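You operate a simulated robot arm through the tools that you are given. There is no shell and no other tool. Be economical: measure what you need, move in short steps, check, and stop when the job is done.

You run a simulated robot arm. Do the job below in one go: nothing can be reset, and whatever is moved stays where it is left.

Task
Put the card tube labelled "21" from the middle of the bed top in the blue tub and the card tube that says "29" on the station 3 cabinet top. Press the rollers up key three times. Push the parts drawer shut. Open the grease tin lid. Do these in any order.
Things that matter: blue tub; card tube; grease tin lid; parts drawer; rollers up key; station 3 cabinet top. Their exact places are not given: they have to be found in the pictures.

Only the result counts: the job must be done as asked and must still hold three seconds after the hand-in. Knocking over, shifting, dropping, spilling or breaking anything else fails it. A push-on lid holds only when it is set on centred and level and pressed home; a screw cap is set on level and turned clockwise until tight.

Robot
A 7-joint arm with a fingered hand on a trunk, on a base that drives. Base frame: it is fixed to the floor where the robot stands at the start and does not move with it; the origin is under the middle of the robot, x ahead of it, y to its left, z up. Units: mm, degrees, N and s.
With the tool pointing down near the work surface it reaches from about 360 to 700 mm from the robot's upright axis, wherever it stands. Its first joint turns from -69.0 to 172.0 degrees. Places, roughly: blue tub (13x13x9 cm) [600, 500, 1000]; card tube [500, 250, 1000]; grease tin lid [4300, -200, 900]; parts drawer [1200, 1800, 500]; rollers up key [500, 3100, 900]; station 3 cabinet top (19x32 cm) [1520, 1380, 780]. Payload 3.2 kg.
The TCP is the grasp point between the finger pads, 26 mm short of the fingertips. In the tool frame z runs along the fingers and y along their closing line. Largest opening 88 mm; the body of the gripper starts 30 mm behind the TCP. The gripper is a hand of 5 fingers: y runs from the thumb to the fingers, the wrist lies at [-16, -108, -172] in the tool frame, and closing takes about 1.5 s.
Orientation is that of the tool frame in the base frame, as [roll, pitch, yaw] about the fixed x, y, z axes, in that order (R = Rz(yaw) Ry(pitch) Rx(roll)). With the fingers straight down and the wrist toward the robot, the tool's x, y and z point along [0, 1, 0], [1, 0, 0] and [0, 0, -1] of the base frame.

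Tools
- The arm moves only by the tool play_rows. Its argument "series" is a list of rows, each a list of 3 entries, a list of its own where there are three numbers: the shift along the tool's x, y, z in mm, then the turn, a rotation vector about the tool's x, y, z in degrees, then the gripper command, from -1 (shut) to 1 (fully open), values between in proportion. In form: [[[tx, ty, tz], [rx, ry, rz], hand], ...]. A call has 1 to 20 rows; each row shifts and turns the commanded pose from where the row before left it, along the tool's axes as they then stand. Rows are played at 5 a second. More than 50 mm and 8.6 degrees between two rows, or a gripper value outside its range, and nothing of the call is played. Where a pose cannot be reached the arm comes as near as it can. A force on the tool above 40 N (or 10 N above the force at the start of the call, whichever is more), or a blocked arm, ends the call early, and 0.2 s more pass. Each finger travels about 72 mm/s and halts on what it meets, pressing with about 29 N; the grip force reading is that of the motor and also rises with nothing between the fingers. The clock runs only during rows and for 0.2 s after the last one: add rows that do not move to give the fingers time. It gives the time, the measured TCP pose, the force on the tool (base axes), the opening and the grip force at its end, in the units of the frame above (readings bear some noise), with the torque about the TCP (base axes, N m) and any sound that the robot's microphone picked up.
- Cameras (640 x 400 px; columns grow to the right, rows downward): "scene" is now at [130.9, 29.1, 1452.3]; the picture's right is [0.48, -0.88, 0.00], its down [-0.55, -0.30, -0.78] and it looks along [0.68, 0.37, -0.63] (base axes); focal length 283 px, centre (320, 200). "wrist" rides on the gripper at [67, -97, -117] in the tool frame; the picture's right is [-0.71, 0.33, -0.62], its down [-0.65, -0.65, 0.39] and it looks along [-0.28, 0.68, 0.68] (tool axes); focal length 234 px, centre (320, 200).
- camera(camera): a new picture of that camera. The clock stands still meanwhile.
- raise_lower(by): slides the trunk up (or, below 0, down) by that many mm; the arm and the scene camera ride with it, the base frame stays. It gives what a move gives, with no picture.
- steer(legs): drives the robot by 1 to 6 legs, each [ahead, left, turn to the left] in mm, mm and degrees, along the robot's own axes; the way and the turn of a leg run together, so that a leg with both is an arc; at most 1500 mm and 180 degrees a leg. The arm and the cameras ride along, it lands a little off, and it stops where it bumps. It gives what a move gives.
- grasp_type(shape): the hand has 5 fingers and takes this shape, open, in about a second: jaw (thumb against the fingers, like two jaws); tri (thumb and two fingers); tip (a fingertip pinch); poke (one finger out to press); point (the index stretched); flat (the hand flat); cup (the hand cupped); fist (a fist). The gripper value then closes the fingers along that shape, each until it touches; the sizes above hold for jaw. It gives what a move gives, with no picture.
- pan_tilt(pan, tilt): turns the head with the scene camera to pan (to the left, within 86 degrees either way) and tilt (down, from -29 to 69), counted from straight ahead of the robot. It gives what a move gives.
- locate(camera, pixels): for up to 12 pixels [column, row] of the newest picture of that camera ("zoom" is the newest enlarged one), the place [x, y, z] in the base frame of the surface seen there, good to about 2 mm, but the place of the scene camera against the robot may be out by one fixed shift of up to 25 mm in any direction. The clock stands still meanwhile.
- zoom(camera, box): a new picture of the part [left, top, right, bottom] of that camera's present view, enlarged. The clock stands still meanwhile.
- finish_job(): hands the job in; it is judged then, once.

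Keep the steps short. Do not move on a guess: measure, check each grasp and each placing, and mend mistakes. In all there are 110 turns and 90 pictures (those below and enlarged ones count). Leave the gripper open and the arm clear of the work at the hand-in unless told otherwise, and finish with a single line.

The tools are called as a command line: name --argument value ..., lists and objects as JSON in quotes. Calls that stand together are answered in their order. play_rows: Moves the arm, as the interface text tells. Its arguments: {"type":"object","properties":{"series":{"type":"array","items":{"type":"array"}}},"required":["series"]} The other tools are called the same way: raise_lower (by) slides the trunk up or down; grasp_type (shape) gives the hand a shape; steer (legs) drives the base; pan_tilt (pan, tilt) turns the head that bears the scene camera; camera (camera) takes a picture; locate (camera, pixels) gives the place of the surface under pixels of a picture; zoom (camera, box) takes an enlarged picture of a part of a camera's view; finish_job () hands the job in.

At the start:

```text
time: 0.0
ee_pos: [332.5, 159.0, 1295.4]
ee_rot: [-180.0, -0.1, 89.8]
wrist_force: [0.2, 0.1, -0.2]
moment: [-0.02, -0.01, 0.02]
finger_gap: 88.0
finger_force: 0.0
shape: jaw
trunk travel left (down, up): [-775.0, 65.0]
robot x, y, heading: [0.0, 0.3, -0.1]
head pan, tilt: [28.6, 39.1]
```

scene: 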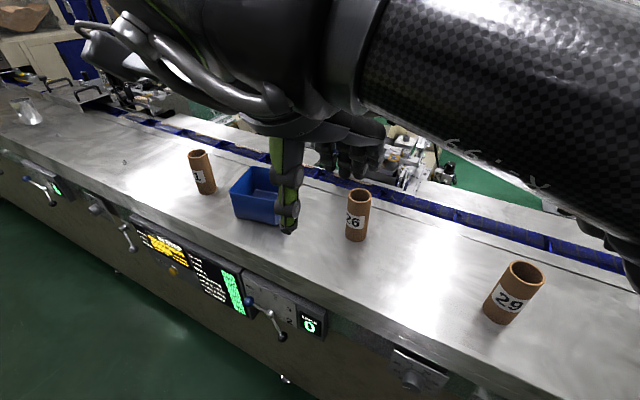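
wrist: 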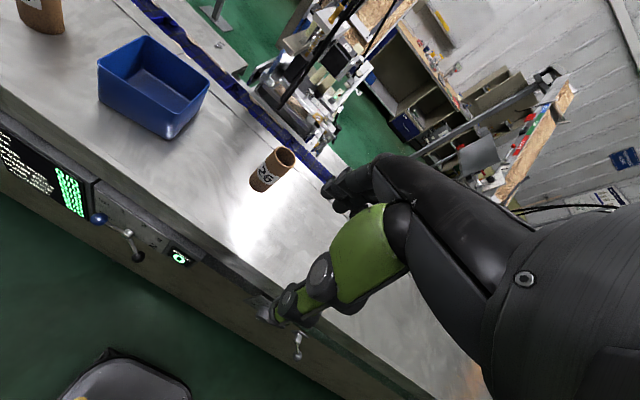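

I see three tubes: left at (200,172), "26" at (357,215) and "29" at (513,292), plus the blue tub at (255,195). I'll zoom on the left tube to read its label, and measure.

zoom --camera "scene" --box '[140, 120, 300, 240]'

locate --camera "scene" --pixels '[[198, 152], [206, 192], [239, 217], [232, 194], [357, 191], [355, 239], [527, 264], [500, 320], [530, 275], [513, 300], [262, 172], [275, 224]]'

locate --camera "wrist" --pixels '[[272, 170], [282, 158], [98, 70], [144, 37], [209, 88], [166, 135], [150, 85], [40, 25], [260, 190]]'

```text
3.33 times, centred on (220, 180) of scene
```

zoom: 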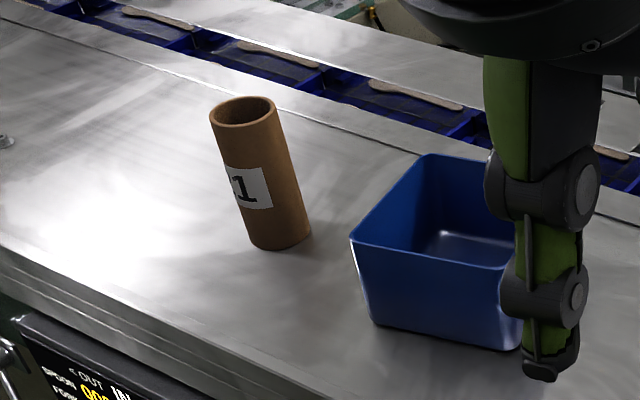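

```text
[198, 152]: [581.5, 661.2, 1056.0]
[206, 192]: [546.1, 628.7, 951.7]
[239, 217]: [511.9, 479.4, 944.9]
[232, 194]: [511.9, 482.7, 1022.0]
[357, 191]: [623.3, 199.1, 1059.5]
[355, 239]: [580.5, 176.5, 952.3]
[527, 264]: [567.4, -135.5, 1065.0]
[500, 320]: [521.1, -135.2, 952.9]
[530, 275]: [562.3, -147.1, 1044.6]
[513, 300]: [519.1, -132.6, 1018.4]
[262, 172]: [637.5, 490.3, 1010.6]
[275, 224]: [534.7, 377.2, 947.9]
```

```text
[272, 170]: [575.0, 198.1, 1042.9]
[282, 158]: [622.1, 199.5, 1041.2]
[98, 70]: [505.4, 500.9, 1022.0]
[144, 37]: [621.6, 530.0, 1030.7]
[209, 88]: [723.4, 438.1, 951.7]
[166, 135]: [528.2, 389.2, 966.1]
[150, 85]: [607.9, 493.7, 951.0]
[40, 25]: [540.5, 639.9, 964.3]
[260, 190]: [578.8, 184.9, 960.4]
```

The left tube ends in "1"; the first digit is hidden. I'll look around with the head to map the surroundings before moving.

pan_tilt --pan 75 --tilt 20

camera --camera "scene"

pan_tilt --pan -60 --tilt 20

camera --camera "scene"

```text
time: 1.1
ee_pos: [333.2, 158.2, 1294.3]
ee_rot: [180.0, -0.1, 89.9]
wrist_force: [-0.2, -0.4, 0.7]
moment: [-0.01, 0.0, 0.0]
finger_gap: 87.8
finger_force: 0.0
shape: jaw
trunk travel left (down, up): [-775.0, 65.0]
robot x, y, heading: [0.2, 3.0, -0.3]
head pan, tilt: [75.0, 20.0]
```

```text
86 pictures are left
```

scene: 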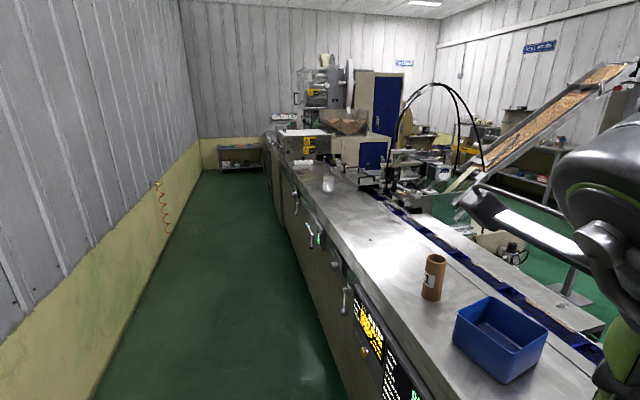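

```text
time: 3.3
ee_pos: [333.3, 158.6, 1293.9]
ee_rot: [-180.0, 0.0, 89.9]
wrist_force: [0.0, -0.2, -0.2]
moment: [-0.02, 0.02, -0.01]
finger_gap: 87.9
finger_force: 0.1
shape: jaw
trunk travel left (down, up): [-775.0, 65.0]
robot x, y, heading: [-0.5, -1.8, -0.1]
head pan, tilt: [-60.0, 20.0]
```

```text
85 pictures are left
```

scene: 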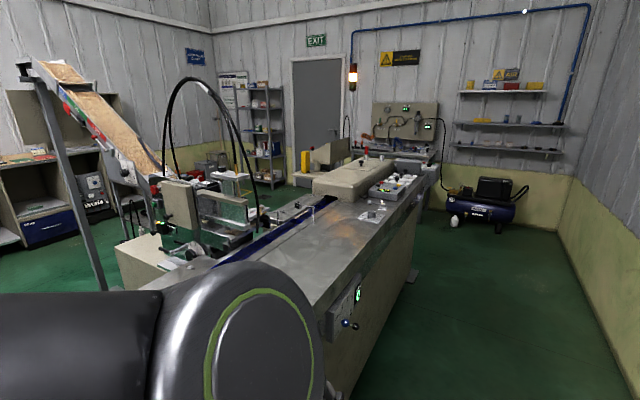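

A corridor: the bed runs along y. I'll look straight ahead and zoom left in the distance.

pan_tilt --pan 20 --tilt 0

camera --camera "scene"

pan_tilt --pan 70 --tilt 20

zoom --camera "scene" --box '[220, 40, 460, 200]'

```text
time: 4.8
ee_pos: [333.2, 158.3, 1295.0]
ee_rot: [-180.0, -0.1, 90.0]
wrist_force: [-0.4, 0.2, 0.4]
moment: [-0.02, 0.01, 0.01]
finger_gap: 87.7
finger_force: 0.0
shape: jaw
trunk travel left (down, up): [-775.0, 65.0]
robot x, y, heading: [-1.7, -1.0, 0.1]
head pan, tilt: [20.0, 0.0]
```

```text
84 pictures are left
```

scene: 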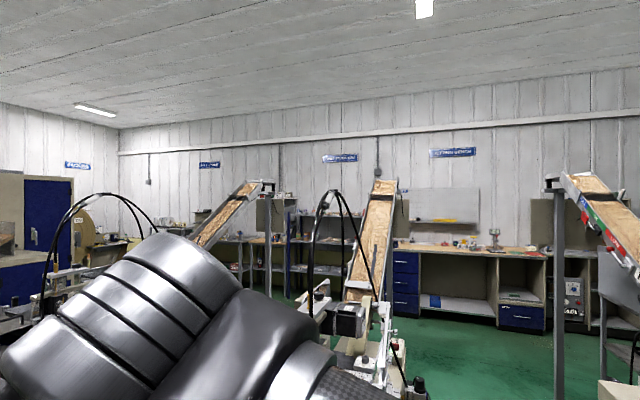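

```text
time: 6.0
ee_pos: [332.7, 159.1, 1294.4]
ee_rot: [179.9, -0.1, 89.9]
wrist_force: [-0.4, 0.4, -0.4]
moment: [-0.02, 0.02, 0.01]
finger_gap: 87.9
finger_force: 0.1
shape: jaw
trunk travel left (down, up): [-775.0, 65.0]
robot x, y, heading: [-0.6, 1.4, -0.2]
head pan, tilt: [70.0, 20.0]
```

```text
2.50 times, centred on (340, 120) of scene
```

zoom: 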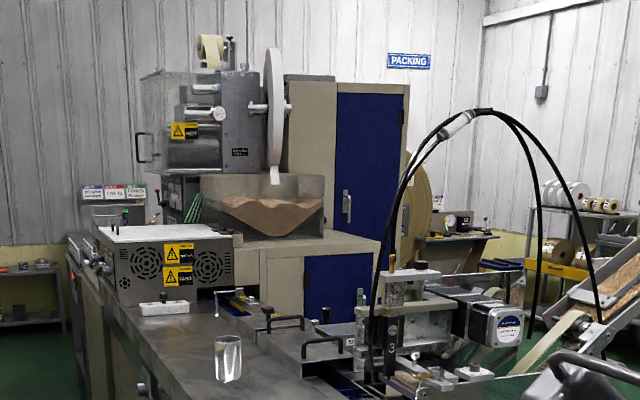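

Next I'll drive left about 330 mm along the bed to be within reach of the left tube and tub, and look again.

steer --legs '[[0, 340, 0]]'

pan_tilt --pan 25 --tilt 42

camera --camera "scene"

camera --camera "wrist"

```text
time: 8.2
ee_pos: [333.2, 495.1, 1293.3]
ee_rot: [-180.0, -0.2, 89.8]
wrist_force: [0.5, -0.3, 0.4]
moment: [0.02, -0.01, -0.01]
finger_gap: 87.6
finger_force: 0.0
shape: jaw
trunk travel left (down, up): [-775.0, 65.0]
robot x, y, heading: [2.5, 338.2, -0.3]
head pan, tilt: [70.0, 20.0]
```

```text
time: 9.3
ee_pos: [333.6, 494.7, 1294.8]
ee_rot: [-179.9, -0.1, 89.8]
wrist_force: [0.7, 0.6, 0.0]
moment: [0.04, 0.01, 0.01]
finger_gap: 87.9
finger_force: 0.1
shape: jaw
trunk travel left (down, up): [-775.0, 65.0]
robot x, y, heading: [-0.8, 338.4, -0.2]
head pan, tilt: [25.0, 42.0]
```

```text
82 pictures are left
```

scene: 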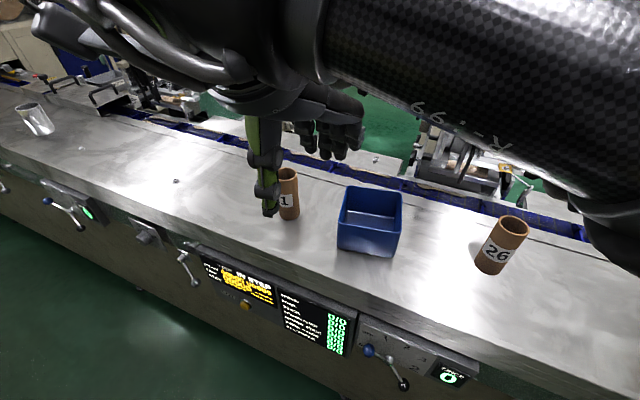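

```text
81 pictures are left
```

wrist: 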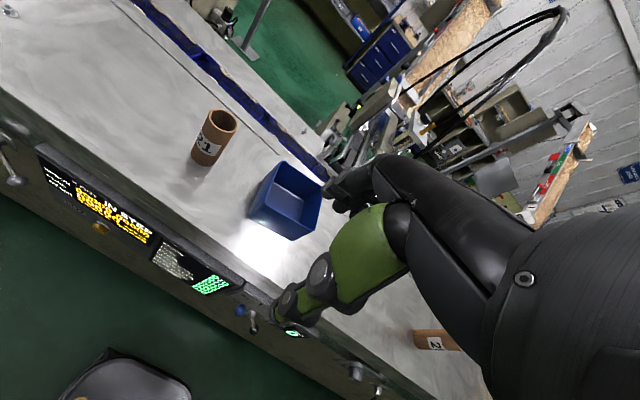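

The wrist picture shows the tube label at (205,145); I'll zoom to read it and measure the tube rim and tub in the wrist camera.

zoom --camera "wrist" --box '[160, 90, 340, 250]'

locate --camera "wrist" --pixels '[[213, 112], [236, 118], [232, 131], [209, 125], [191, 160], [205, 166], [279, 161], [250, 214], [292, 240], [322, 188], [284, 203], [165, 200]]'

locate --camera "scene" --pixels '[[288, 171], [344, 187], [401, 192], [337, 246], [395, 255], [370, 210], [240, 200], [513, 218]]'

```text
2.50 times, centred on (250, 170) of wrist
```

zoom: 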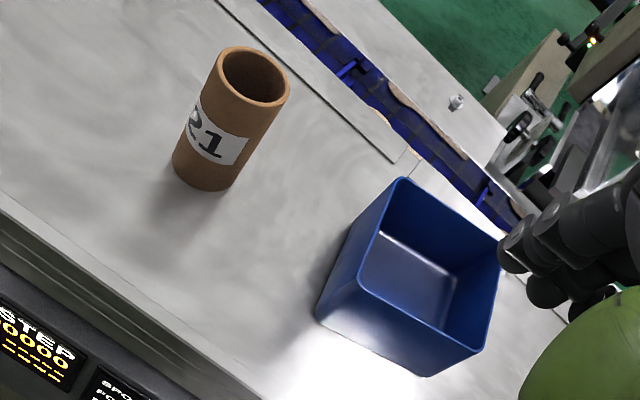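

```text
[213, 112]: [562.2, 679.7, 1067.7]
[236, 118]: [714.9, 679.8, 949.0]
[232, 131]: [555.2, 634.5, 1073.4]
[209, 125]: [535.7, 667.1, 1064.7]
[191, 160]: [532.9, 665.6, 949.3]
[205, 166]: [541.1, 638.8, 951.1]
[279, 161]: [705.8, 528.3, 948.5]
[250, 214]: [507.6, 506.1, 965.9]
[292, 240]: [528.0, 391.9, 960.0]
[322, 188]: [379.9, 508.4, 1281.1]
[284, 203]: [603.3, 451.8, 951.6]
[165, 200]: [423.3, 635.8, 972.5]
```

```text
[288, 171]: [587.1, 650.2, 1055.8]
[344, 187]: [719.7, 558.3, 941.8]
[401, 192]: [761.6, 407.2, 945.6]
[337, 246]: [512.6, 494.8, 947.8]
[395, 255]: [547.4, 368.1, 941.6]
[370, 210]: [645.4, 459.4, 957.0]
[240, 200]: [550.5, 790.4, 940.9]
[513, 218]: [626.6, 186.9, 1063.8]
```

Label "21" confirmed. I'll measure rim points in the zoom for precision.

locate --camera "zoom" --pixels '[[219, 72], [286, 92], [240, 94], [259, 103], [247, 49], [176, 170], [222, 190], [195, 185], [361, 285], [404, 182], [478, 350], [498, 245]]'

```text
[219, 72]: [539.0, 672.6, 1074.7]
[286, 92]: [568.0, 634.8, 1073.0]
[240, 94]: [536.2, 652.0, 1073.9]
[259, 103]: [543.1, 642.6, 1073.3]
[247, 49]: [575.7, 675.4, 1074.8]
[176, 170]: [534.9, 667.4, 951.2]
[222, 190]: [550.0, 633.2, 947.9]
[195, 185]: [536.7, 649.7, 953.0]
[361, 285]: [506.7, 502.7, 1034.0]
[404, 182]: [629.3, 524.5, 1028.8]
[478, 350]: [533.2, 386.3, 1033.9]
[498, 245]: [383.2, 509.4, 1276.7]
```

Tube 21 axis is about (559.5, 657.5), top z 1074, diameter about 48. Tub centre is about (581, 455), rim z 1033. I'll move above the tube.

play_rows --series '[[[23, 32.4, 15], [0, 0, 0], 1], [[23, 32.4, 15], [0, 0, 0], 1], [[23, 32.4, 15], [0, 0, 0], 1], [[23, 32.4, 15], [0, 0, 0], 1], [[23, 32.4, 15], [0, 0, 0], 1], [[23, 32.4, 15], [0, 0, 0], 1], [[23, 32.4, 15], [0, 0, 0], 1], [[0, 0, 0], [0, 0, 0], 1], [[0, 0, 0], [0, 0, 0], 1]]'

camera --camera "wrist"

camera --camera "scene"

```text
time: 11.6
ee_pos: [502.2, 544.0, 1235.5]
ee_rot: [-179.7, -2.9, 86.5]
wrist_force: [0.5, 0.5, -0.3]
moment: [-0.01, -0.06, 0.01]
finger_gap: 88.1
finger_force: 0.1
shape: jaw
out of reach, approached as far as the arm can: row 4, 5, 6, 7
trunk travel left (down, up): [-775.0, 65.0]
robot x, y, heading: [-1.1, 334.1, -0.2]
head pan, tilt: [25.0, 42.0]
stopped in row 9: the arm was blocked; the commanded pose is now the measured one
```

```text
79 pictures are left
```

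wrist: 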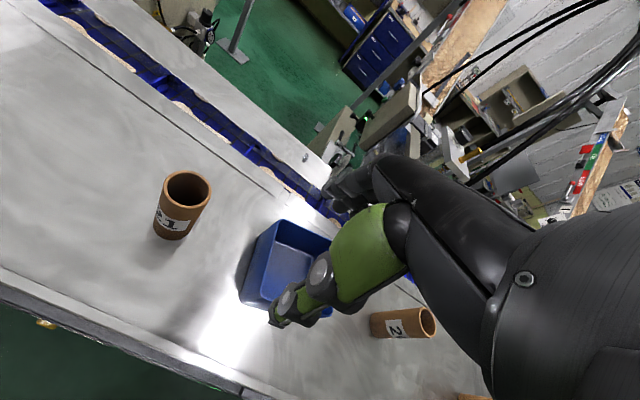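

```text
78 pictures are left
```

scene: 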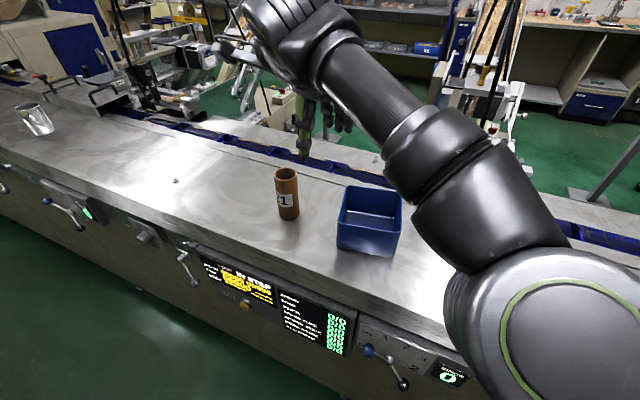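

That spot was out of reach with this orientation. I'll drive 240 mm further left (all parts are well above the bed) so tube and tub are both nearly ahead.

steer --legs '[[0, 230, 0]]'

play_rows --series '[[[0, 0, 0], [0, 0, 3.5], 1], [[0, 0, 0], [0, 0, 0], 1]]'

```text
time: 13.3
ee_pos: [502.5, 775.0, 1237.0]
ee_rot: [-179.7, -2.9, 86.6]
wrist_force: [-1.1, -0.1, 0.1]
moment: [0.01, 0.03, -0.02]
finger_gap: 88.1
finger_force: 0.1
shape: jaw
trunk travel left (down, up): [-775.0, 65.0]
robot x, y, heading: [0.8, 569.4, 0.1]
head pan, tilt: [25.0, 42.0]
```

```text
time: 13.9
ee_pos: [515.0, 755.8, 1246.7]
ee_rot: [-179.1, -4.6, 80.9]
wrist_force: [0.7, -0.1, 0.0]
moment: [-0.03, 0.02, -0.01]
finger_gap: 87.8
finger_force: 0.1
shape: jaw
trunk travel left (down, up): [-775.0, 65.0]
robot x, y, heading: [0.5, 566.2, -0.1]
head pan, tilt: [25.0, 42.0]
```

I'll level the tool (yaw to 90, pitch to 0) and move it over the tube.

play_rows --series '[[[-10, 0, 10], [-0.4, -2.3, -4.5], 1], [[-10, 0, 10], [-0.4, -2.3, -4.5], 1], [[-20, 10, 15], [0, 0, 0], 1], [[-20, 12, 15], [0, 0, 0], 1], [[-20, 12, 15], [0, 0, 0], 1], [[-18, 11, 15], [0, 0, 0], 1], [[0, 0, 0], [0, 0, 0], 1], [[0, 0, 0], [0, 0, 0], 1]]'

```text
time: 15.7
ee_pos: [548.8, 675.7, 1158.1]
ee_rot: [179.5, 1.6, 92.1]
wrist_force: [-0.1, -0.8, 1.4]
moment: [-0.02, 0.03, 0.02]
finger_gap: 88.0
finger_force: 0.0
shape: jaw
trunk travel left (down, up): [-775.0, 65.0]
robot x, y, heading: [1.4, 569.5, -0.0]
head pan, tilt: [25.0, 42.0]
```

Near the target. I'll re-measure with the wrist camera.

camera --camera "wrist"

camera --camera "scene"

```text
77 pictures are left
```

wrist: 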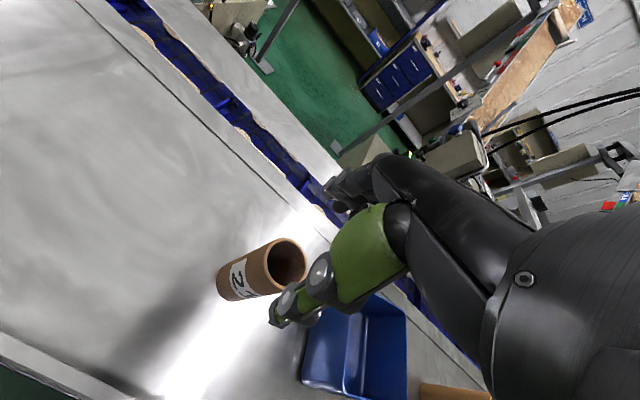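

```text
76 pictures are left
```

scene: 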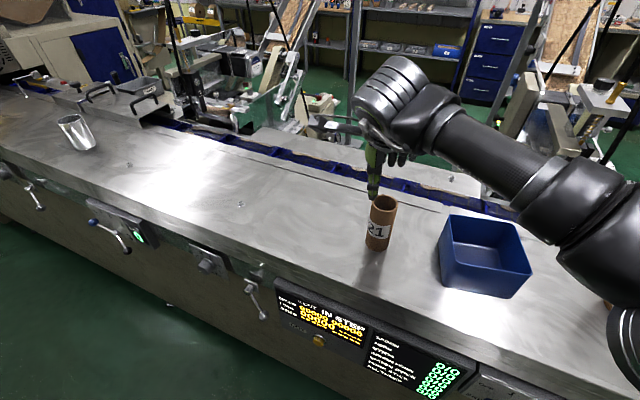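

locate --camera "wrist" --pixels '[[268, 252], [273, 280], [283, 241], [305, 263], [295, 242], [264, 262], [308, 345], [404, 312], [350, 398]]'

locate --camera "scene" --pixels '[[372, 203], [396, 205], [383, 197], [381, 211], [441, 213], [518, 223], [532, 271], [445, 255]]'

```text
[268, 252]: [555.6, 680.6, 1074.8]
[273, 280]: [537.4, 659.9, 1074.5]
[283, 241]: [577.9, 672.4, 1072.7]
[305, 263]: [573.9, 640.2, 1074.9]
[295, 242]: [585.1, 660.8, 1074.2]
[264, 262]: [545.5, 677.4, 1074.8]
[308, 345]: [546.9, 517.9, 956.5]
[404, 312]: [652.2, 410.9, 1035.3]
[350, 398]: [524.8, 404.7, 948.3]
```

```text
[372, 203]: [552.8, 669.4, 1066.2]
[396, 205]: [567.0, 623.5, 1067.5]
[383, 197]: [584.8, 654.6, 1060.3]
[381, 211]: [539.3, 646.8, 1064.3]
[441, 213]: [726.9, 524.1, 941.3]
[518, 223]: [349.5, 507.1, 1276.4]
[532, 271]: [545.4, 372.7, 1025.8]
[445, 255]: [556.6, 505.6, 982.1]
```

Tube centre confirmed at about (561, 658.5), rim z 1074. I'll align at height before descending.

play_rows --series '[[[-9, 6, 10], [0.5, 1.6, 2.1], 1], [[-8, 6, 10], [0, 0, 0], 1], [[0, 0, 0], [0, 0, 0], 1], [[0, 0, 0], [0, 0, 0], 1]]'

```text
time: 16.7
ee_pos: [562.1, 660.4, 1139.6]
ee_rot: [-179.9, 0.1, 90.0]
wrist_force: [0.6, 1.0, 0.5]
moment: [0.0, -0.03, -0.01]
finger_gap: 87.8
finger_force: 0.0
shape: jaw
trunk travel left (down, up): [-775.0, 65.0]
robot x, y, heading: [0.2, 561.8, 0.1]
head pan, tilt: [25.0, 42.0]
```

Aligned. I'll descend to TCP z ≈ 1054 and check force.

play_rows --series '[[[-1, -1, 18], [0, 0, 0], 1], [[0, 0, 18], [0, 0, 0], 1], [[0, 0, 18], [0, 0, 0], 1], [[0, 0, 18], [0, 0, 0], 1], [[0, 0, 13], [0, 0, 0], 1], [[0, 0, 0], [0, 0, 0], 1]]'

camera --camera "scene"

```text
time: 18.1
ee_pos: [560.6, 658.4, 1054.5]
ee_rot: [180.0, 0.1, 90.0]
wrist_force: [0.9, 0.1, -0.8]
moment: [0.0, 0.0, -0.01]
finger_gap: 87.8
finger_force: 0.1
shape: jaw
trunk travel left (down, up): [-775.0, 65.0]
robot x, y, heading: [2.6, 564.3, -0.2]
head pan, tilt: [25.0, 42.0]
```

```text
75 pictures are left
```

scene: 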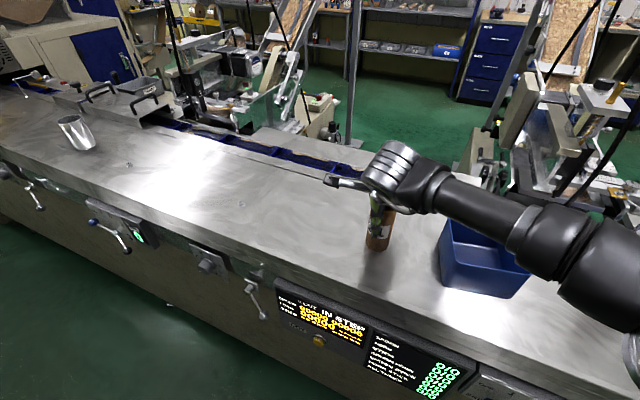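

The hand is around the tube. Closing.

play_rows --series '[[[0, 0, 0], [0, 0, 0], 0], [[0, 0, 0], [0, 0, 0], -0.5], [[0, 0, 0], [0, 0, 0], -1], [[0, 0, 0], [0, 0, 0], -1], [[0, 0, 0], [0, 0, 0], -1], [[0, 0, 0], [0, 0, 0], -1], [[0, 0, 0], [0, 0, 0], -1], [[0, 0, 0], [0, 0, 0], -1]]'

```text
time: 19.9
ee_pos: [560.8, 659.0, 1055.0]
ee_rot: [-180.0, 0.1, 89.9]
wrist_force: [-0.8, 0.3, 1.4]
moment: [0.01, 0.08, -0.02]
finger_gap: 46.0
finger_force: 29.2
shape: jaw
trunk travel left (down, up): [-775.0, 65.0]
robot x, y, heading: [2.5, 562.7, 0.0]
head pan, tilt: [25.0, 42.0]
```

Gripped (46 mm, 29 N). Lifting 120 mm.

play_rows --series '[[[0, 0, -20], [0, 0, 0], -1], [[0, 0, -20], [0, 0, 0], -1], [[0, 0, -20], [0, 0, 0], -1], [[0, 0, -20], [0, 0, 0], -1], [[0, 0, -20], [0, 0, 0], -1], [[0, 0, -20], [0, 0, 0], -1], [[0, 0, 0], [0, 0, 0], -1]]'

play_rows --series '[[[-20, 2, 0], [0, 0, 0], -1], [[-20, 2, 0], [0, 0, 0], -1], [[-20, 2, 0], [0, 0, 0], -1], [[-20, 2, 0], [0, 0, 0], -1], [[-20, 2, 0], [0, 0, 0], -1], [[-20, 2, 0], [0, 0, 0], -1], [[-20, 2, 0], [0, 0, 0], -1], [[-20, 2, 0], [0, 0, 0], -1], [[-20, 2, 0], [0, 0, 0], -1], [[-23, 2, 0], [0, 0, 0], -1], [[0, 0, 0], [0, 0, 0], -1], [[0, 0, 0], [0, 0, 0], -1]]'

camera --camera "scene"

camera --camera "wrist"

```text
time: 21.5
ee_pos: [560.0, 659.3, 1175.4]
ee_rot: [180.0, 0.0, 90.0]
wrist_force: [-0.2, 1.0, -1.0]
moment: [-0.03, 0.0, -0.03]
finger_gap: 45.8
finger_force: 29.0
shape: jaw
trunk travel left (down, up): [-775.0, 65.0]
robot x, y, heading: [0.9, 570.6, 0.0]
head pan, tilt: [25.0, 42.0]
```

```text
time: 24.1
ee_pos: [581.0, 456.1, 1172.3]
ee_rot: [180.0, 0.1, 89.9]
wrist_force: [0.2, -0.7, -1.0]
moment: [0.0, 0.01, -0.01]
finger_gap: 45.9
finger_force: 29.1
shape: jaw
trunk travel left (down, up): [-775.0, 65.0]
robot x, y, heading: [-0.6, 567.5, -0.2]
head pan, tilt: [25.0, 42.0]
```

```text
74 pictures are left
```

scene: 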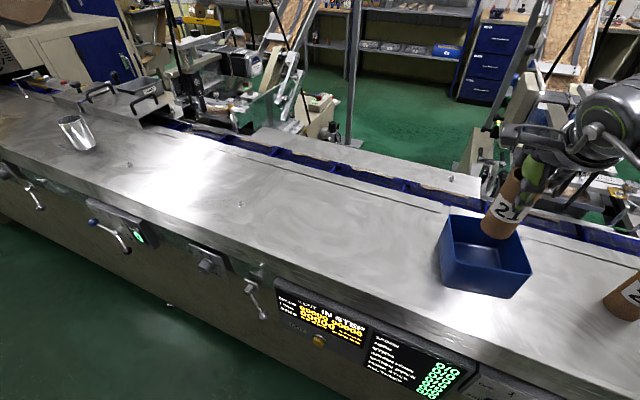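

```text
73 pictures are left
```

wrist: 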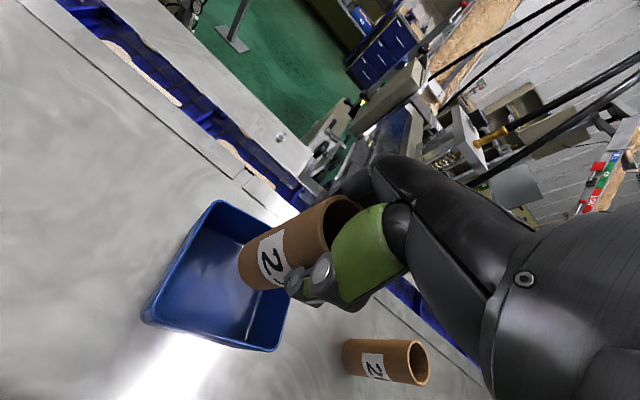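

The tube hangs over the tub. I'll verify tub rim corners before lowering.

locate --camera "wrist" --pixels '[[217, 203], [143, 316], [274, 349], [180, 259], [210, 335], [190, 300]]'

```text
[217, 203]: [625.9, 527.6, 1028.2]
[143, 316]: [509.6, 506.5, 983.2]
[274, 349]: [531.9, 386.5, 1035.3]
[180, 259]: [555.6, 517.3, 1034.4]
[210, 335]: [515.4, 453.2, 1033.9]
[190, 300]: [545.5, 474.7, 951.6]
```

Tub centre is (580, 457). Lowering 113 mm.

play_rows --series '[[[0, 0, 20], [0, 0, 0], -1], [[0, 0, 20], [0, 0, 0], -1], [[0, 0, 20], [0, 0, 0], -1], [[0, 0, 20], [0, 0, 0], -1], [[0, 0, 20], [0, 0, 0], -1], [[0, 0, 10], [0, 0, 0], -1], [[0, 0, 3], [0, 0, 0], -1], [[0, 0, 0], [0, 0, 0], -1]]'

```text
time: 25.9
ee_pos: [581.0, 456.0, 1060.6]
ee_rot: [179.9, 0.2, 90.1]
wrist_force: [0.1, 0.4, -0.8]
moment: [0.0, -0.02, -0.01]
finger_gap: 45.4
finger_force: 29.3
shape: jaw
trunk travel left (down, up): [-775.0, 65.0]
robot x, y, heading: [0.6, 565.8, -0.2]
head pan, tilt: [25.0, 42.0]
```

Going down in 1.5 mm steps until contact.

play_rows --series '[[[0, 0, 1.5], [0, 0, 0], -1], [[0, 0, 1.5], [0, 0, 0], -1], [[0, 0, 1.5], [0, 0, 0], -1], [[0, 0, 0], [0, 0, 0], -1]]'

```text
time: 26.9
ee_pos: [581.0, 455.7, 1059.1]
ee_rot: [179.8, 0.0, 90.0]
wrist_force: [0.7, 0.6, 6.8]
moment: [-0.04, 0.06, -0.01]
finger_gap: 45.8
finger_force: 29.3
shape: jaw
trunk travel left (down, up): [-775.0, 65.0]
robot x, y, heading: [2.2, 566.1, -0.2]
head pan, tilt: [25.0, 42.0]
```

Contact (6.8 N). Releasing slowly, then lifting.

play_rows --series '[[[0, 0, 0], [0, 0, 0], 0.3], [[0, 0, 0], [0, 0, 0], 0.6], [[0, 0, 0], [0, 0, 0], 0.7], [[0, 0, 0], [0, 0, 0], 0.7], [[0, 0, 0], [0, 0, 0], 0.7], [[0, 0, 0], [0, 0, 0], 0.7]]'

play_rows --series '[[[0, 0, -10], [0, 0, 0], 0.7], [[0, 0, -20], [0, 0, 0], 0.7], [[0, 0, -25], [0, 0, 0], 0.7], [[0, 0, -30], [0, 0, 0], 1], [[0, 0, -40], [0, 0, 0], 1], [[0, 0, -40], [0, 0, 0], 1], [[0, 0, 0], [0, 0, 0], 1]]'

camera --camera "wrist"

```text
time: 28.3
ee_pos: [581.6, 456.6, 1057.1]
ee_rot: [180.0, 0.1, 90.1]
wrist_force: [0.2, -0.1, 0.4]
moment: [0.02, 0.01, -0.06]
finger_gap: 74.3
finger_force: 0.1
shape: jaw
trunk travel left (down, up): [-775.0, 65.0]
robot x, y, heading: [0.9, 564.3, 0.2]
head pan, tilt: [25.0, 42.0]
```

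```text
time: 29.9
ee_pos: [578.7, 459.0, 1222.5]
ee_rot: [-180.0, 0.1, 90.0]
wrist_force: [0.9, -0.5, -0.7]
moment: [0.02, 0.05, 0.01]
finger_gap: 87.7
finger_force: 0.1
shape: jaw
trunk travel left (down, up): [-775.0, 65.0]
robot x, y, heading: [2.8, 565.7, -0.0]
head pan, tilt: [25.0, 42.0]
```

```text
72 pictures are left
```

wrist: 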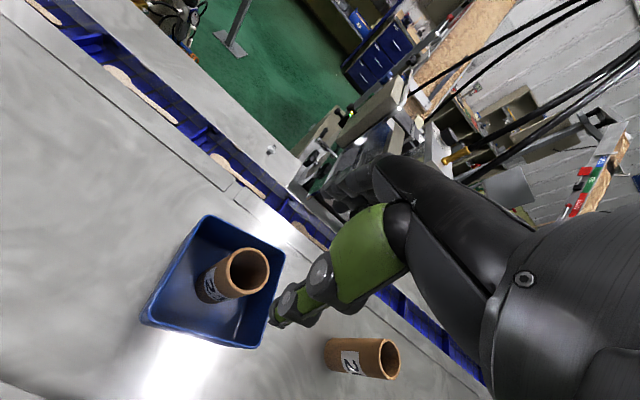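

Tube 21 stands in the tub. Next the rollers-up key: I'll retract the arm to a carrying pose, then drive left along the corridor.

play_rows --series '[[[26, -24, -7], [0, 0, 0], 1], [[26, -24, -7], [0, 0, 0], 1], [[26, -24, -7], [0, 0, 0], 1], [[26, -24, -7], [0, 0, 0], 1], [[26, -24, -7], [0, 0, 0], 1], [[26, -24, -7], [0, 0, 0], 1], [[26, -24, -7], [0, 0, 0], 1], [[26, -24, -7], [0, 0, 0], 1], [[26, -24, -7], [0, 0, 0], 1], [[26, -24, -7], [0, 0, 0], 1], [[0, 0, 0], [0, 0, 0], 1], [[0, 0, 0], [0, 0, 0], 1]]'

steer --legs '[[0, 1100, 0]]'

pan_tilt --pan 60 --tilt 22

camera --camera "scene"

```text
time: 32.5
ee_pos: [341.2, 716.0, 1292.5]
ee_rot: [-179.9, 0.1, 90.0]
wrist_force: [-0.4, 0.2, -0.6]
moment: [-0.01, 0.02, -0.03]
finger_gap: 87.9
finger_force: 0.1
shape: jaw
trunk travel left (down, up): [-775.0, 65.0]
robot x, y, heading: [0.7, 570.2, -0.2]
head pan, tilt: [25.0, 42.0]
```

```text
time: 38.1
ee_pos: [347.5, 1816.5, 1293.1]
ee_rot: [179.9, 0.0, 89.6]
wrist_force: [-0.5, 0.2, -0.2]
moment: [0.04, 0.0, -0.02]
finger_gap: 88.0
finger_force: 0.0
shape: jaw
trunk travel left (down, up): [-775.0, 65.0]
robot x, y, heading: [3.3, 1669.8, -0.4]
head pan, tilt: [25.0, 42.0]
```

```text
time: 39.1
ee_pos: [347.8, 1816.6, 1293.3]
ee_rot: [179.9, 0.1, 89.7]
wrist_force: [0.1, 0.3, -0.5]
moment: [0.0, -0.01, 0.01]
finger_gap: 87.9
finger_force: 0.0
shape: jaw
trunk travel left (down, up): [-775.0, 65.0]
robot x, y, heading: [6.5, 1669.6, -0.2]
head pan, tilt: [60.0, 22.0]
```

```text
71 pictures are left
```

scene: 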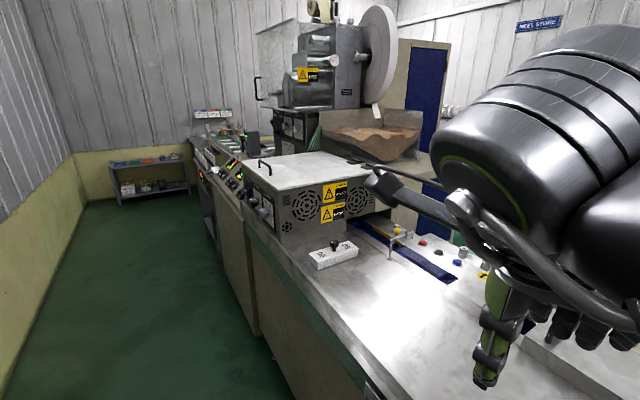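

Control panels with buttons appear at (215,165). Continuing to drive 1000 mm.

steer --legs '[[0, 950, 0]]'

pan_tilt --pan 30 --tilt 45

camera --camera "scene"

```text
time: 44.0
ee_pos: [362.6, 2748.5, 1294.0]
ee_rot: [-180.0, 0.0, 89.0]
wrist_force: [-0.4, -0.3, 0.6]
moment: [0.0, -0.02, -0.02]
finger_gap: 87.5
finger_force: 0.1
shape: jaw
trunk travel left (down, up): [-775.0, 65.0]
robot x, y, heading: [17.4, 2609.0, -1.2]
head pan, tilt: [60.0, 22.0]
```

```text
time: 45.0
ee_pos: [360.7, 2750.3, 1293.8]
ee_rot: [179.9, 0.1, 89.0]
wrist_force: [0.5, -0.5, -0.1]
moment: [0.0, 0.0, 0.0]
finger_gap: 88.1
finger_force: 0.0
shape: jaw
trunk travel left (down, up): [-775.0, 65.0]
robot x, y, heading: [21.5, 2602.8, -1.1]
head pan, tilt: [30.0, 45.0]
```

```text
70 pictures are left
```

scene: 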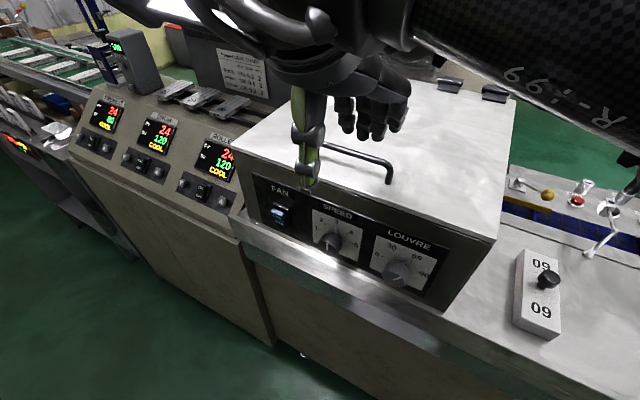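

zoom --camera "scene" --box '[0, 70, 250, 230]'

locate --camera "scene" --pixels '[[107, 143], [155, 170], [203, 190], [222, 202], [280, 215], [340, 250], [60, 140], [290, 110]]'

```text
2.50 times, centred on (125, 150) of scene
```

zoom: 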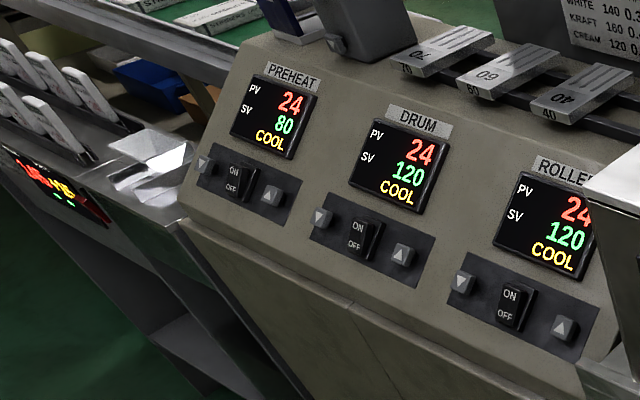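

```text
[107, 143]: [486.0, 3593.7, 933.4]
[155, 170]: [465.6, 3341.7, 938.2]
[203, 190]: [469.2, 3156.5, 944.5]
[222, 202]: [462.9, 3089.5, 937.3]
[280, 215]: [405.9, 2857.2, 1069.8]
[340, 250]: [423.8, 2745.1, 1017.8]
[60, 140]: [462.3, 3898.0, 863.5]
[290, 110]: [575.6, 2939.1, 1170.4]
```

The ROLLERS controller's up-arrow key is at about (463, 3095, 940). I'll drive 430 mm left so it's ahead, moving back slightly to keep clearance.

steer --legs '[[-30, 400, 1.2]]'

pan_tilt --pan 15 --tilt 50

camera --camera "scene"

camera --camera "wrist"

```text
time: 47.5
ee_pos: [334.2, 3157.7, 1293.5]
ee_rot: [180.0, 0.1, 89.9]
wrist_force: [0.6, 0.8, 0.1]
moment: [-0.02, 0.0, -0.01]
finger_gap: 88.0
finger_force: 0.1
shape: jaw
trunk travel left (down, up): [-775.0, 65.0]
robot x, y, heading: [-7.8, 3008.4, -0.1]
head pan, tilt: [30.0, 45.0]
```

```text
time: 48.3
ee_pos: [334.2, 3158.9, 1293.7]
ee_rot: [180.0, 0.1, 89.8]
wrist_force: [0.3, 0.4, -0.5]
moment: [-0.02, 0.01, 0.01]
finger_gap: 87.9
finger_force: 0.0
shape: jaw
trunk travel left (down, up): [-775.0, 65.0]
robot x, y, heading: [-5.4, 3009.8, -0.2]
head pan, tilt: [15.0, 50.0]
```

```text
68 pictures are left
```

scene: 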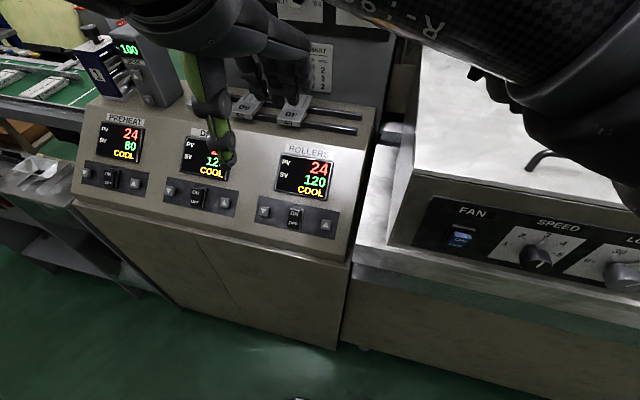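

```text
67 pictures are left
```

wrist: 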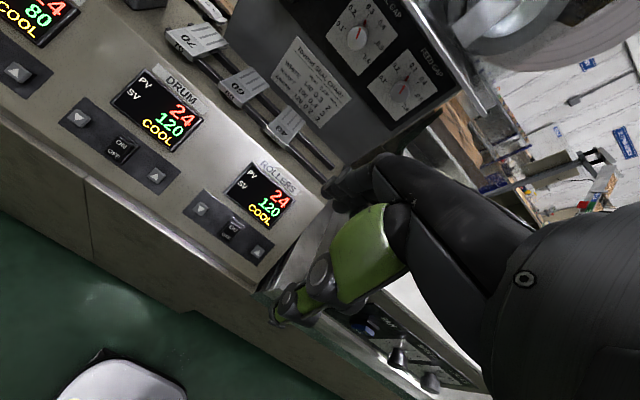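

I see the ROLLERS up key in both views. I'll zoom with the wrist and locate it and the panel plane.

zoom --camera "wrist" --box '[180, 150, 310, 280]'

locate --camera "wrist" --pixels '[[257, 251], [201, 210], [232, 230], [232, 190], [280, 224], [265, 195], [180, 210], [245, 275]]'

locate --camera "scene" --pixels '[[326, 225], [265, 212], [296, 218], [284, 153], [330, 165]]'

```text
3.08 times, centred on (245, 215) of wrist
```

zoom: 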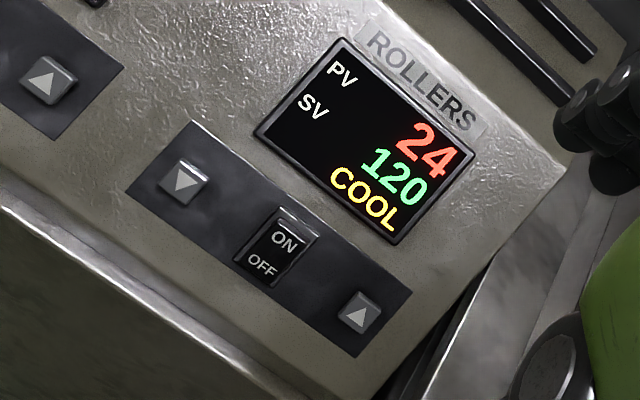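

```text
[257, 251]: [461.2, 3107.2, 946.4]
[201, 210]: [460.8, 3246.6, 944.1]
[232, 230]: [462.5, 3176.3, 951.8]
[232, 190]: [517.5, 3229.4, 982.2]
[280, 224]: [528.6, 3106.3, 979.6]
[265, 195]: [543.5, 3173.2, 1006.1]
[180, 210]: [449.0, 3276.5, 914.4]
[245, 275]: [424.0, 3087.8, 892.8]
```

```text
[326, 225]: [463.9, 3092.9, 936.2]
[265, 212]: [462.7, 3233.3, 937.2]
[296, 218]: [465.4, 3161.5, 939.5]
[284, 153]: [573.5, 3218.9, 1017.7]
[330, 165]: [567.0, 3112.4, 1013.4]
```

Key centre is about (461, 3107, 946) and the panel slopes ~36°. I'll back off 120 mm for room, take the poke shape, and look at the finger.

steer --legs '[[-120, 0, 0]]'

grasp_type --shape "poke"

play_rows --series '[[[0, 0, 0], [0, 0, 0], -1], [[0, 0, 0], [0, 0, 0], -1], [[0, 0, 0], [0, 0, 0], -1], [[0, 0, 0], [0, 0, 0], -1], [[0, 0, 0], [0, 0, 0], -1], [[0, 0, 0], [0, 0, 0], -1]]'

camera --camera "wrist"

camera --camera "scene"

```text
time: 49.5
ee_pos: [213.2, 3159.0, 1293.8]
ee_rot: [-180.0, 0.0, 90.0]
wrist_force: [-0.1, -0.5, -0.4]
moment: [0.03, -0.01, 0.01]
finger_gap: 87.6
finger_force: 0.2
shape: jaw
trunk travel left (down, up): [-775.0, 65.0]
robot x, y, heading: [-128.3, 3009.1, 0.1]
head pan, tilt: [15.0, 50.0]
```

```text
time: 50.4
ee_pos: [214.4, 3159.3, 1293.2]
ee_rot: [180.0, 0.1, 89.9]
wrist_force: [0.5, -0.1, -0.2]
moment: [-0.04, -0.02, -0.01]
finger_gap: 0.0
finger_force: 0.0
shape: poke
trunk travel left (down, up): [-775.0, 65.0]
robot x, y, heading: [-129.8, 3012.9, -0.0]
head pan, tilt: [15.0, 50.0]
```

```text
time: 51.8
ee_pos: [214.0, 3159.9, 1291.4]
ee_rot: [-180.0, 0.1, 89.9]
wrist_force: [0.2, 1.5, 0.8]
moment: [-0.01, 0.01, 0.01]
finger_gap: 0.0
finger_force: 28.9
shape: jaw
trunk travel left (down, up): [-775.0, 65.0]
robot x, y, heading: [-126.8, 3011.3, -0.0]
head pan, tilt: [15.0, 50.0]
```

```text
65 pictures are left
```

wrist: 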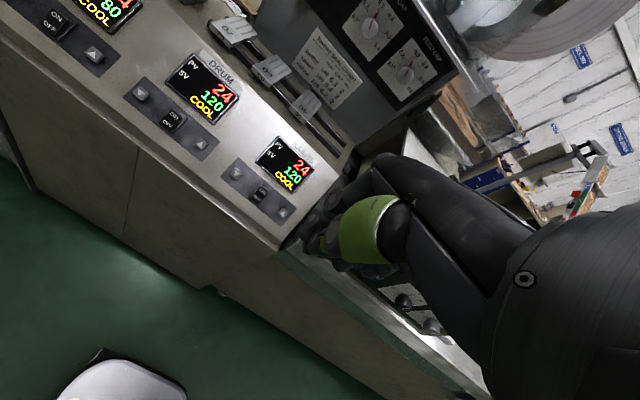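

```text
64 pictures are left
```

scene: 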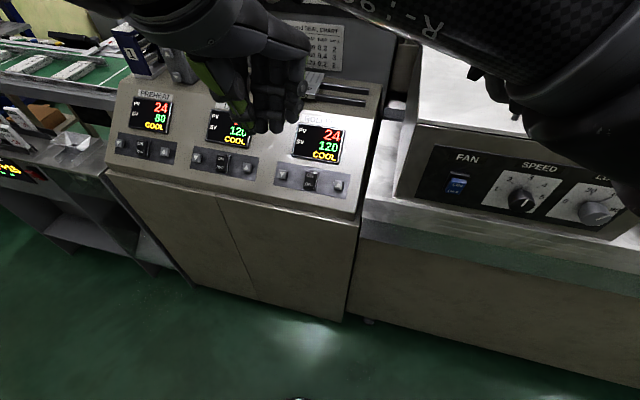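

The -1 command turned the shape back to a closed jaw. I'll retake poke and play a still row with hand = 1 to see whether poke holds.

grasp_type --shape "poke"

play_rows --series '[[[0, 0, 0], [0, 0, 0], 1], [[0, 0, 0], [0, 0, 0], 1]]'

camera --camera "scene"

camera --camera "wrist"

```text
time: 52.7
ee_pos: [212.4, 3159.9, 1293.3]
ee_rot: [-180.0, 0.1, 89.8]
wrist_force: [0.8, 0.5, 0.7]
moment: [0.01, 0.01, 0.0]
finger_gap: 0.1
finger_force: 0.1
shape: poke
trunk travel left (down, up): [-775.0, 65.0]
robot x, y, heading: [-128.1, 3009.9, -0.2]
head pan, tilt: [15.0, 50.0]
```

```text
time: 53.3
ee_pos: [214.0, 3159.7, 1293.4]
ee_rot: [180.0, 0.0, 89.9]
wrist_force: [0.2, -0.7, 0.5]
moment: [0.03, 0.05, -0.03]
finger_gap: 0.2
finger_force: 0.0
shape: poke
trunk travel left (down, up): [-775.0, 65.0]
robot x, y, heading: [-130.2, 3009.0, -0.4]
head pan, tilt: [15.0, 50.0]
```

```text
63 pictures are left
```

scene: 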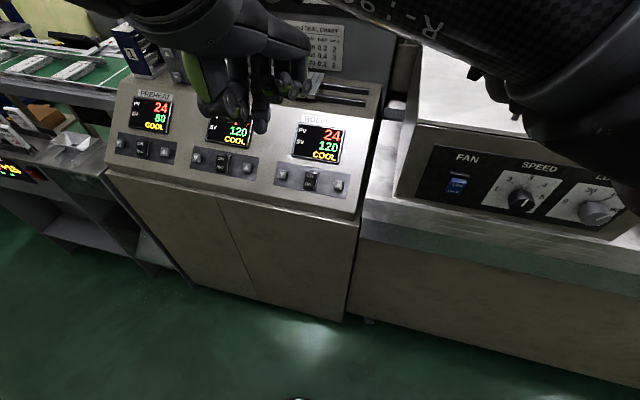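

```text
62 pictures are left
```

wrist: 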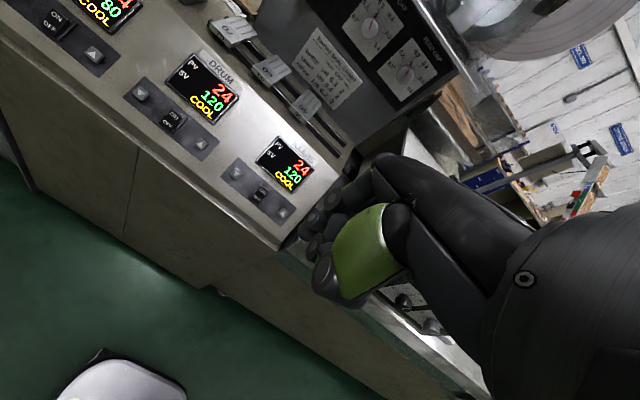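

zoom --camera "scene" --box '[170, 40, 330, 150]'

locate --camera "zoom" --pixels '[[370, 365], [370, 330], [250, 310], [360, 240], [480, 190], [140, 270], [430, 230]]'

zoom --camera "wrist" --box '[280, 140, 420, 320]'

locate --camera "zoom" --pixels '[[190, 300], [135, 190], [170, 170], [150, 240], [230, 120], [250, 180]]'

```text
3.64 times, centred on (250, 95) of scene
```

zoom: 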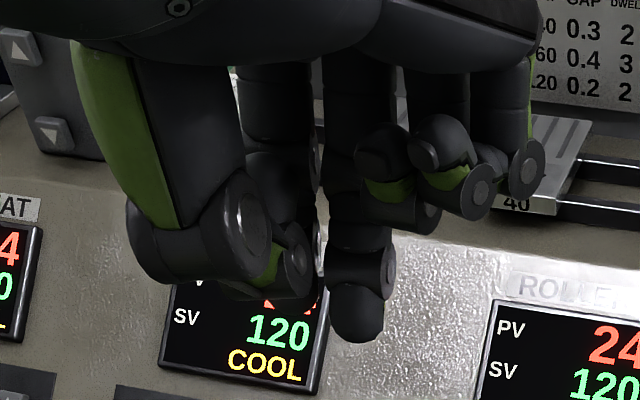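

```text
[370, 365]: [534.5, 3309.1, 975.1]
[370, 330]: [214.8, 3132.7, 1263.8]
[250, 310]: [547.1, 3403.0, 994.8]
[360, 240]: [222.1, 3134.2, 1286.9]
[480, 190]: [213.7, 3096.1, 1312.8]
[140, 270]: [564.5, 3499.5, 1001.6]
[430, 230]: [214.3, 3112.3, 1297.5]
```

```text
2.22 times, centred on (350, 230) of wrist
```

zoom: 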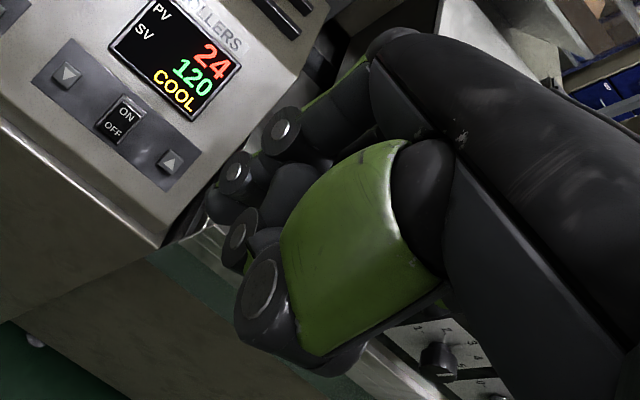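

```text
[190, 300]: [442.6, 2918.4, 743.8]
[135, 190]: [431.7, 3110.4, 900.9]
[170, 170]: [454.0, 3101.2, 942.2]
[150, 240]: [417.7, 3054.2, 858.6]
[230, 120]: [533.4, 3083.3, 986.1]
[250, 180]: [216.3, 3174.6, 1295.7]
```

The poking finger's tip is at about (-15, +6, 27) in the tool frame. I'll tilt the tool 36° so it points square at the panel, and approach to a standoff.

play_rows --series '[[[0, 0, 0], [-7.2, 0, 0], 1], [[0, 0, 0], [-7.2, 0, 0], 1], [[0, 0, 0], [-7.2, 0, 0], 1], [[0, 0, 0], [-7.2, 0, 0], 1], [[0, 0, 0], [-7.2, 0, 0], 1], [[-5, 0, 30], [0, 0, 0], 1], [[-5, 0, 30], [0, 0, 0], 1], [[-5, 0, 30], [0, 0, 0], 1], [[-5, 0, 30], [0, 0, 0], 1], [[-5, -2, 30], [0, 0, 0], 1], [[-5, -2, 30], [0, 0, 0], 1], [[-5, -3, 30], [0, 0, 0], 1], [[-3, -3, 30], [0, 0, 0], 1], [[0, 0, 30], [0, 0, 0], 1], [[0, 0, 30], [0, 0, 0], 1], [[0, 0, 0], [0, 0, 0], 1], [[0, 0, 0], [0, 0, 0], 1]]'

```text
time: 56.9
ee_pos: [381.3, 3119.2, 1043.0]
ee_rot: [144.0, 0.1, 89.9]
wrist_force: [-0.5, 0.0, 0.5]
moment: [-0.01, -0.02, 0.01]
finger_gap: 0.1
finger_force: 0.1
shape: poke
trunk travel left (down, up): [-775.0, 65.0]
robot x, y, heading: [-124.6, 3007.3, -0.4]
head pan, tilt: [15.0, 50.0]
```

The pose is reached. Checking finger versus key in both cameras.

camera --camera "scene"

camera --camera "wrist"

```text
59 pictures are left
```

scene: 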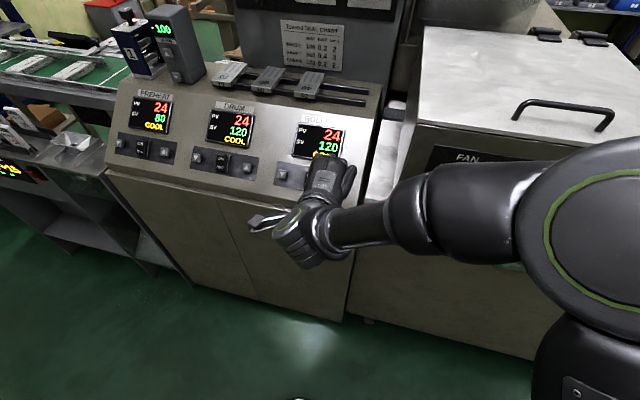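

```text
58 pictures are left
```

wrist: 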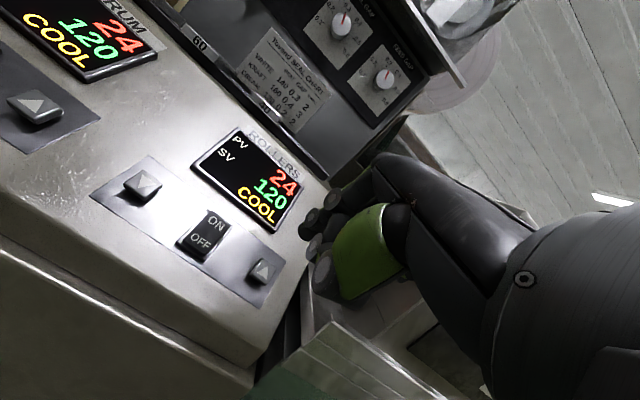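

locate --camera "wrist" --pixels '[[261, 267], [267, 275], [255, 275], [143, 184], [247, 283], [285, 262]]'

```text
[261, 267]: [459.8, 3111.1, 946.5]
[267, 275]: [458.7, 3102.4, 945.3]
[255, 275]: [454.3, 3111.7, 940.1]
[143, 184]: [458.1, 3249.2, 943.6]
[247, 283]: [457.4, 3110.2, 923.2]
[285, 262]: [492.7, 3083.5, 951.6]
```

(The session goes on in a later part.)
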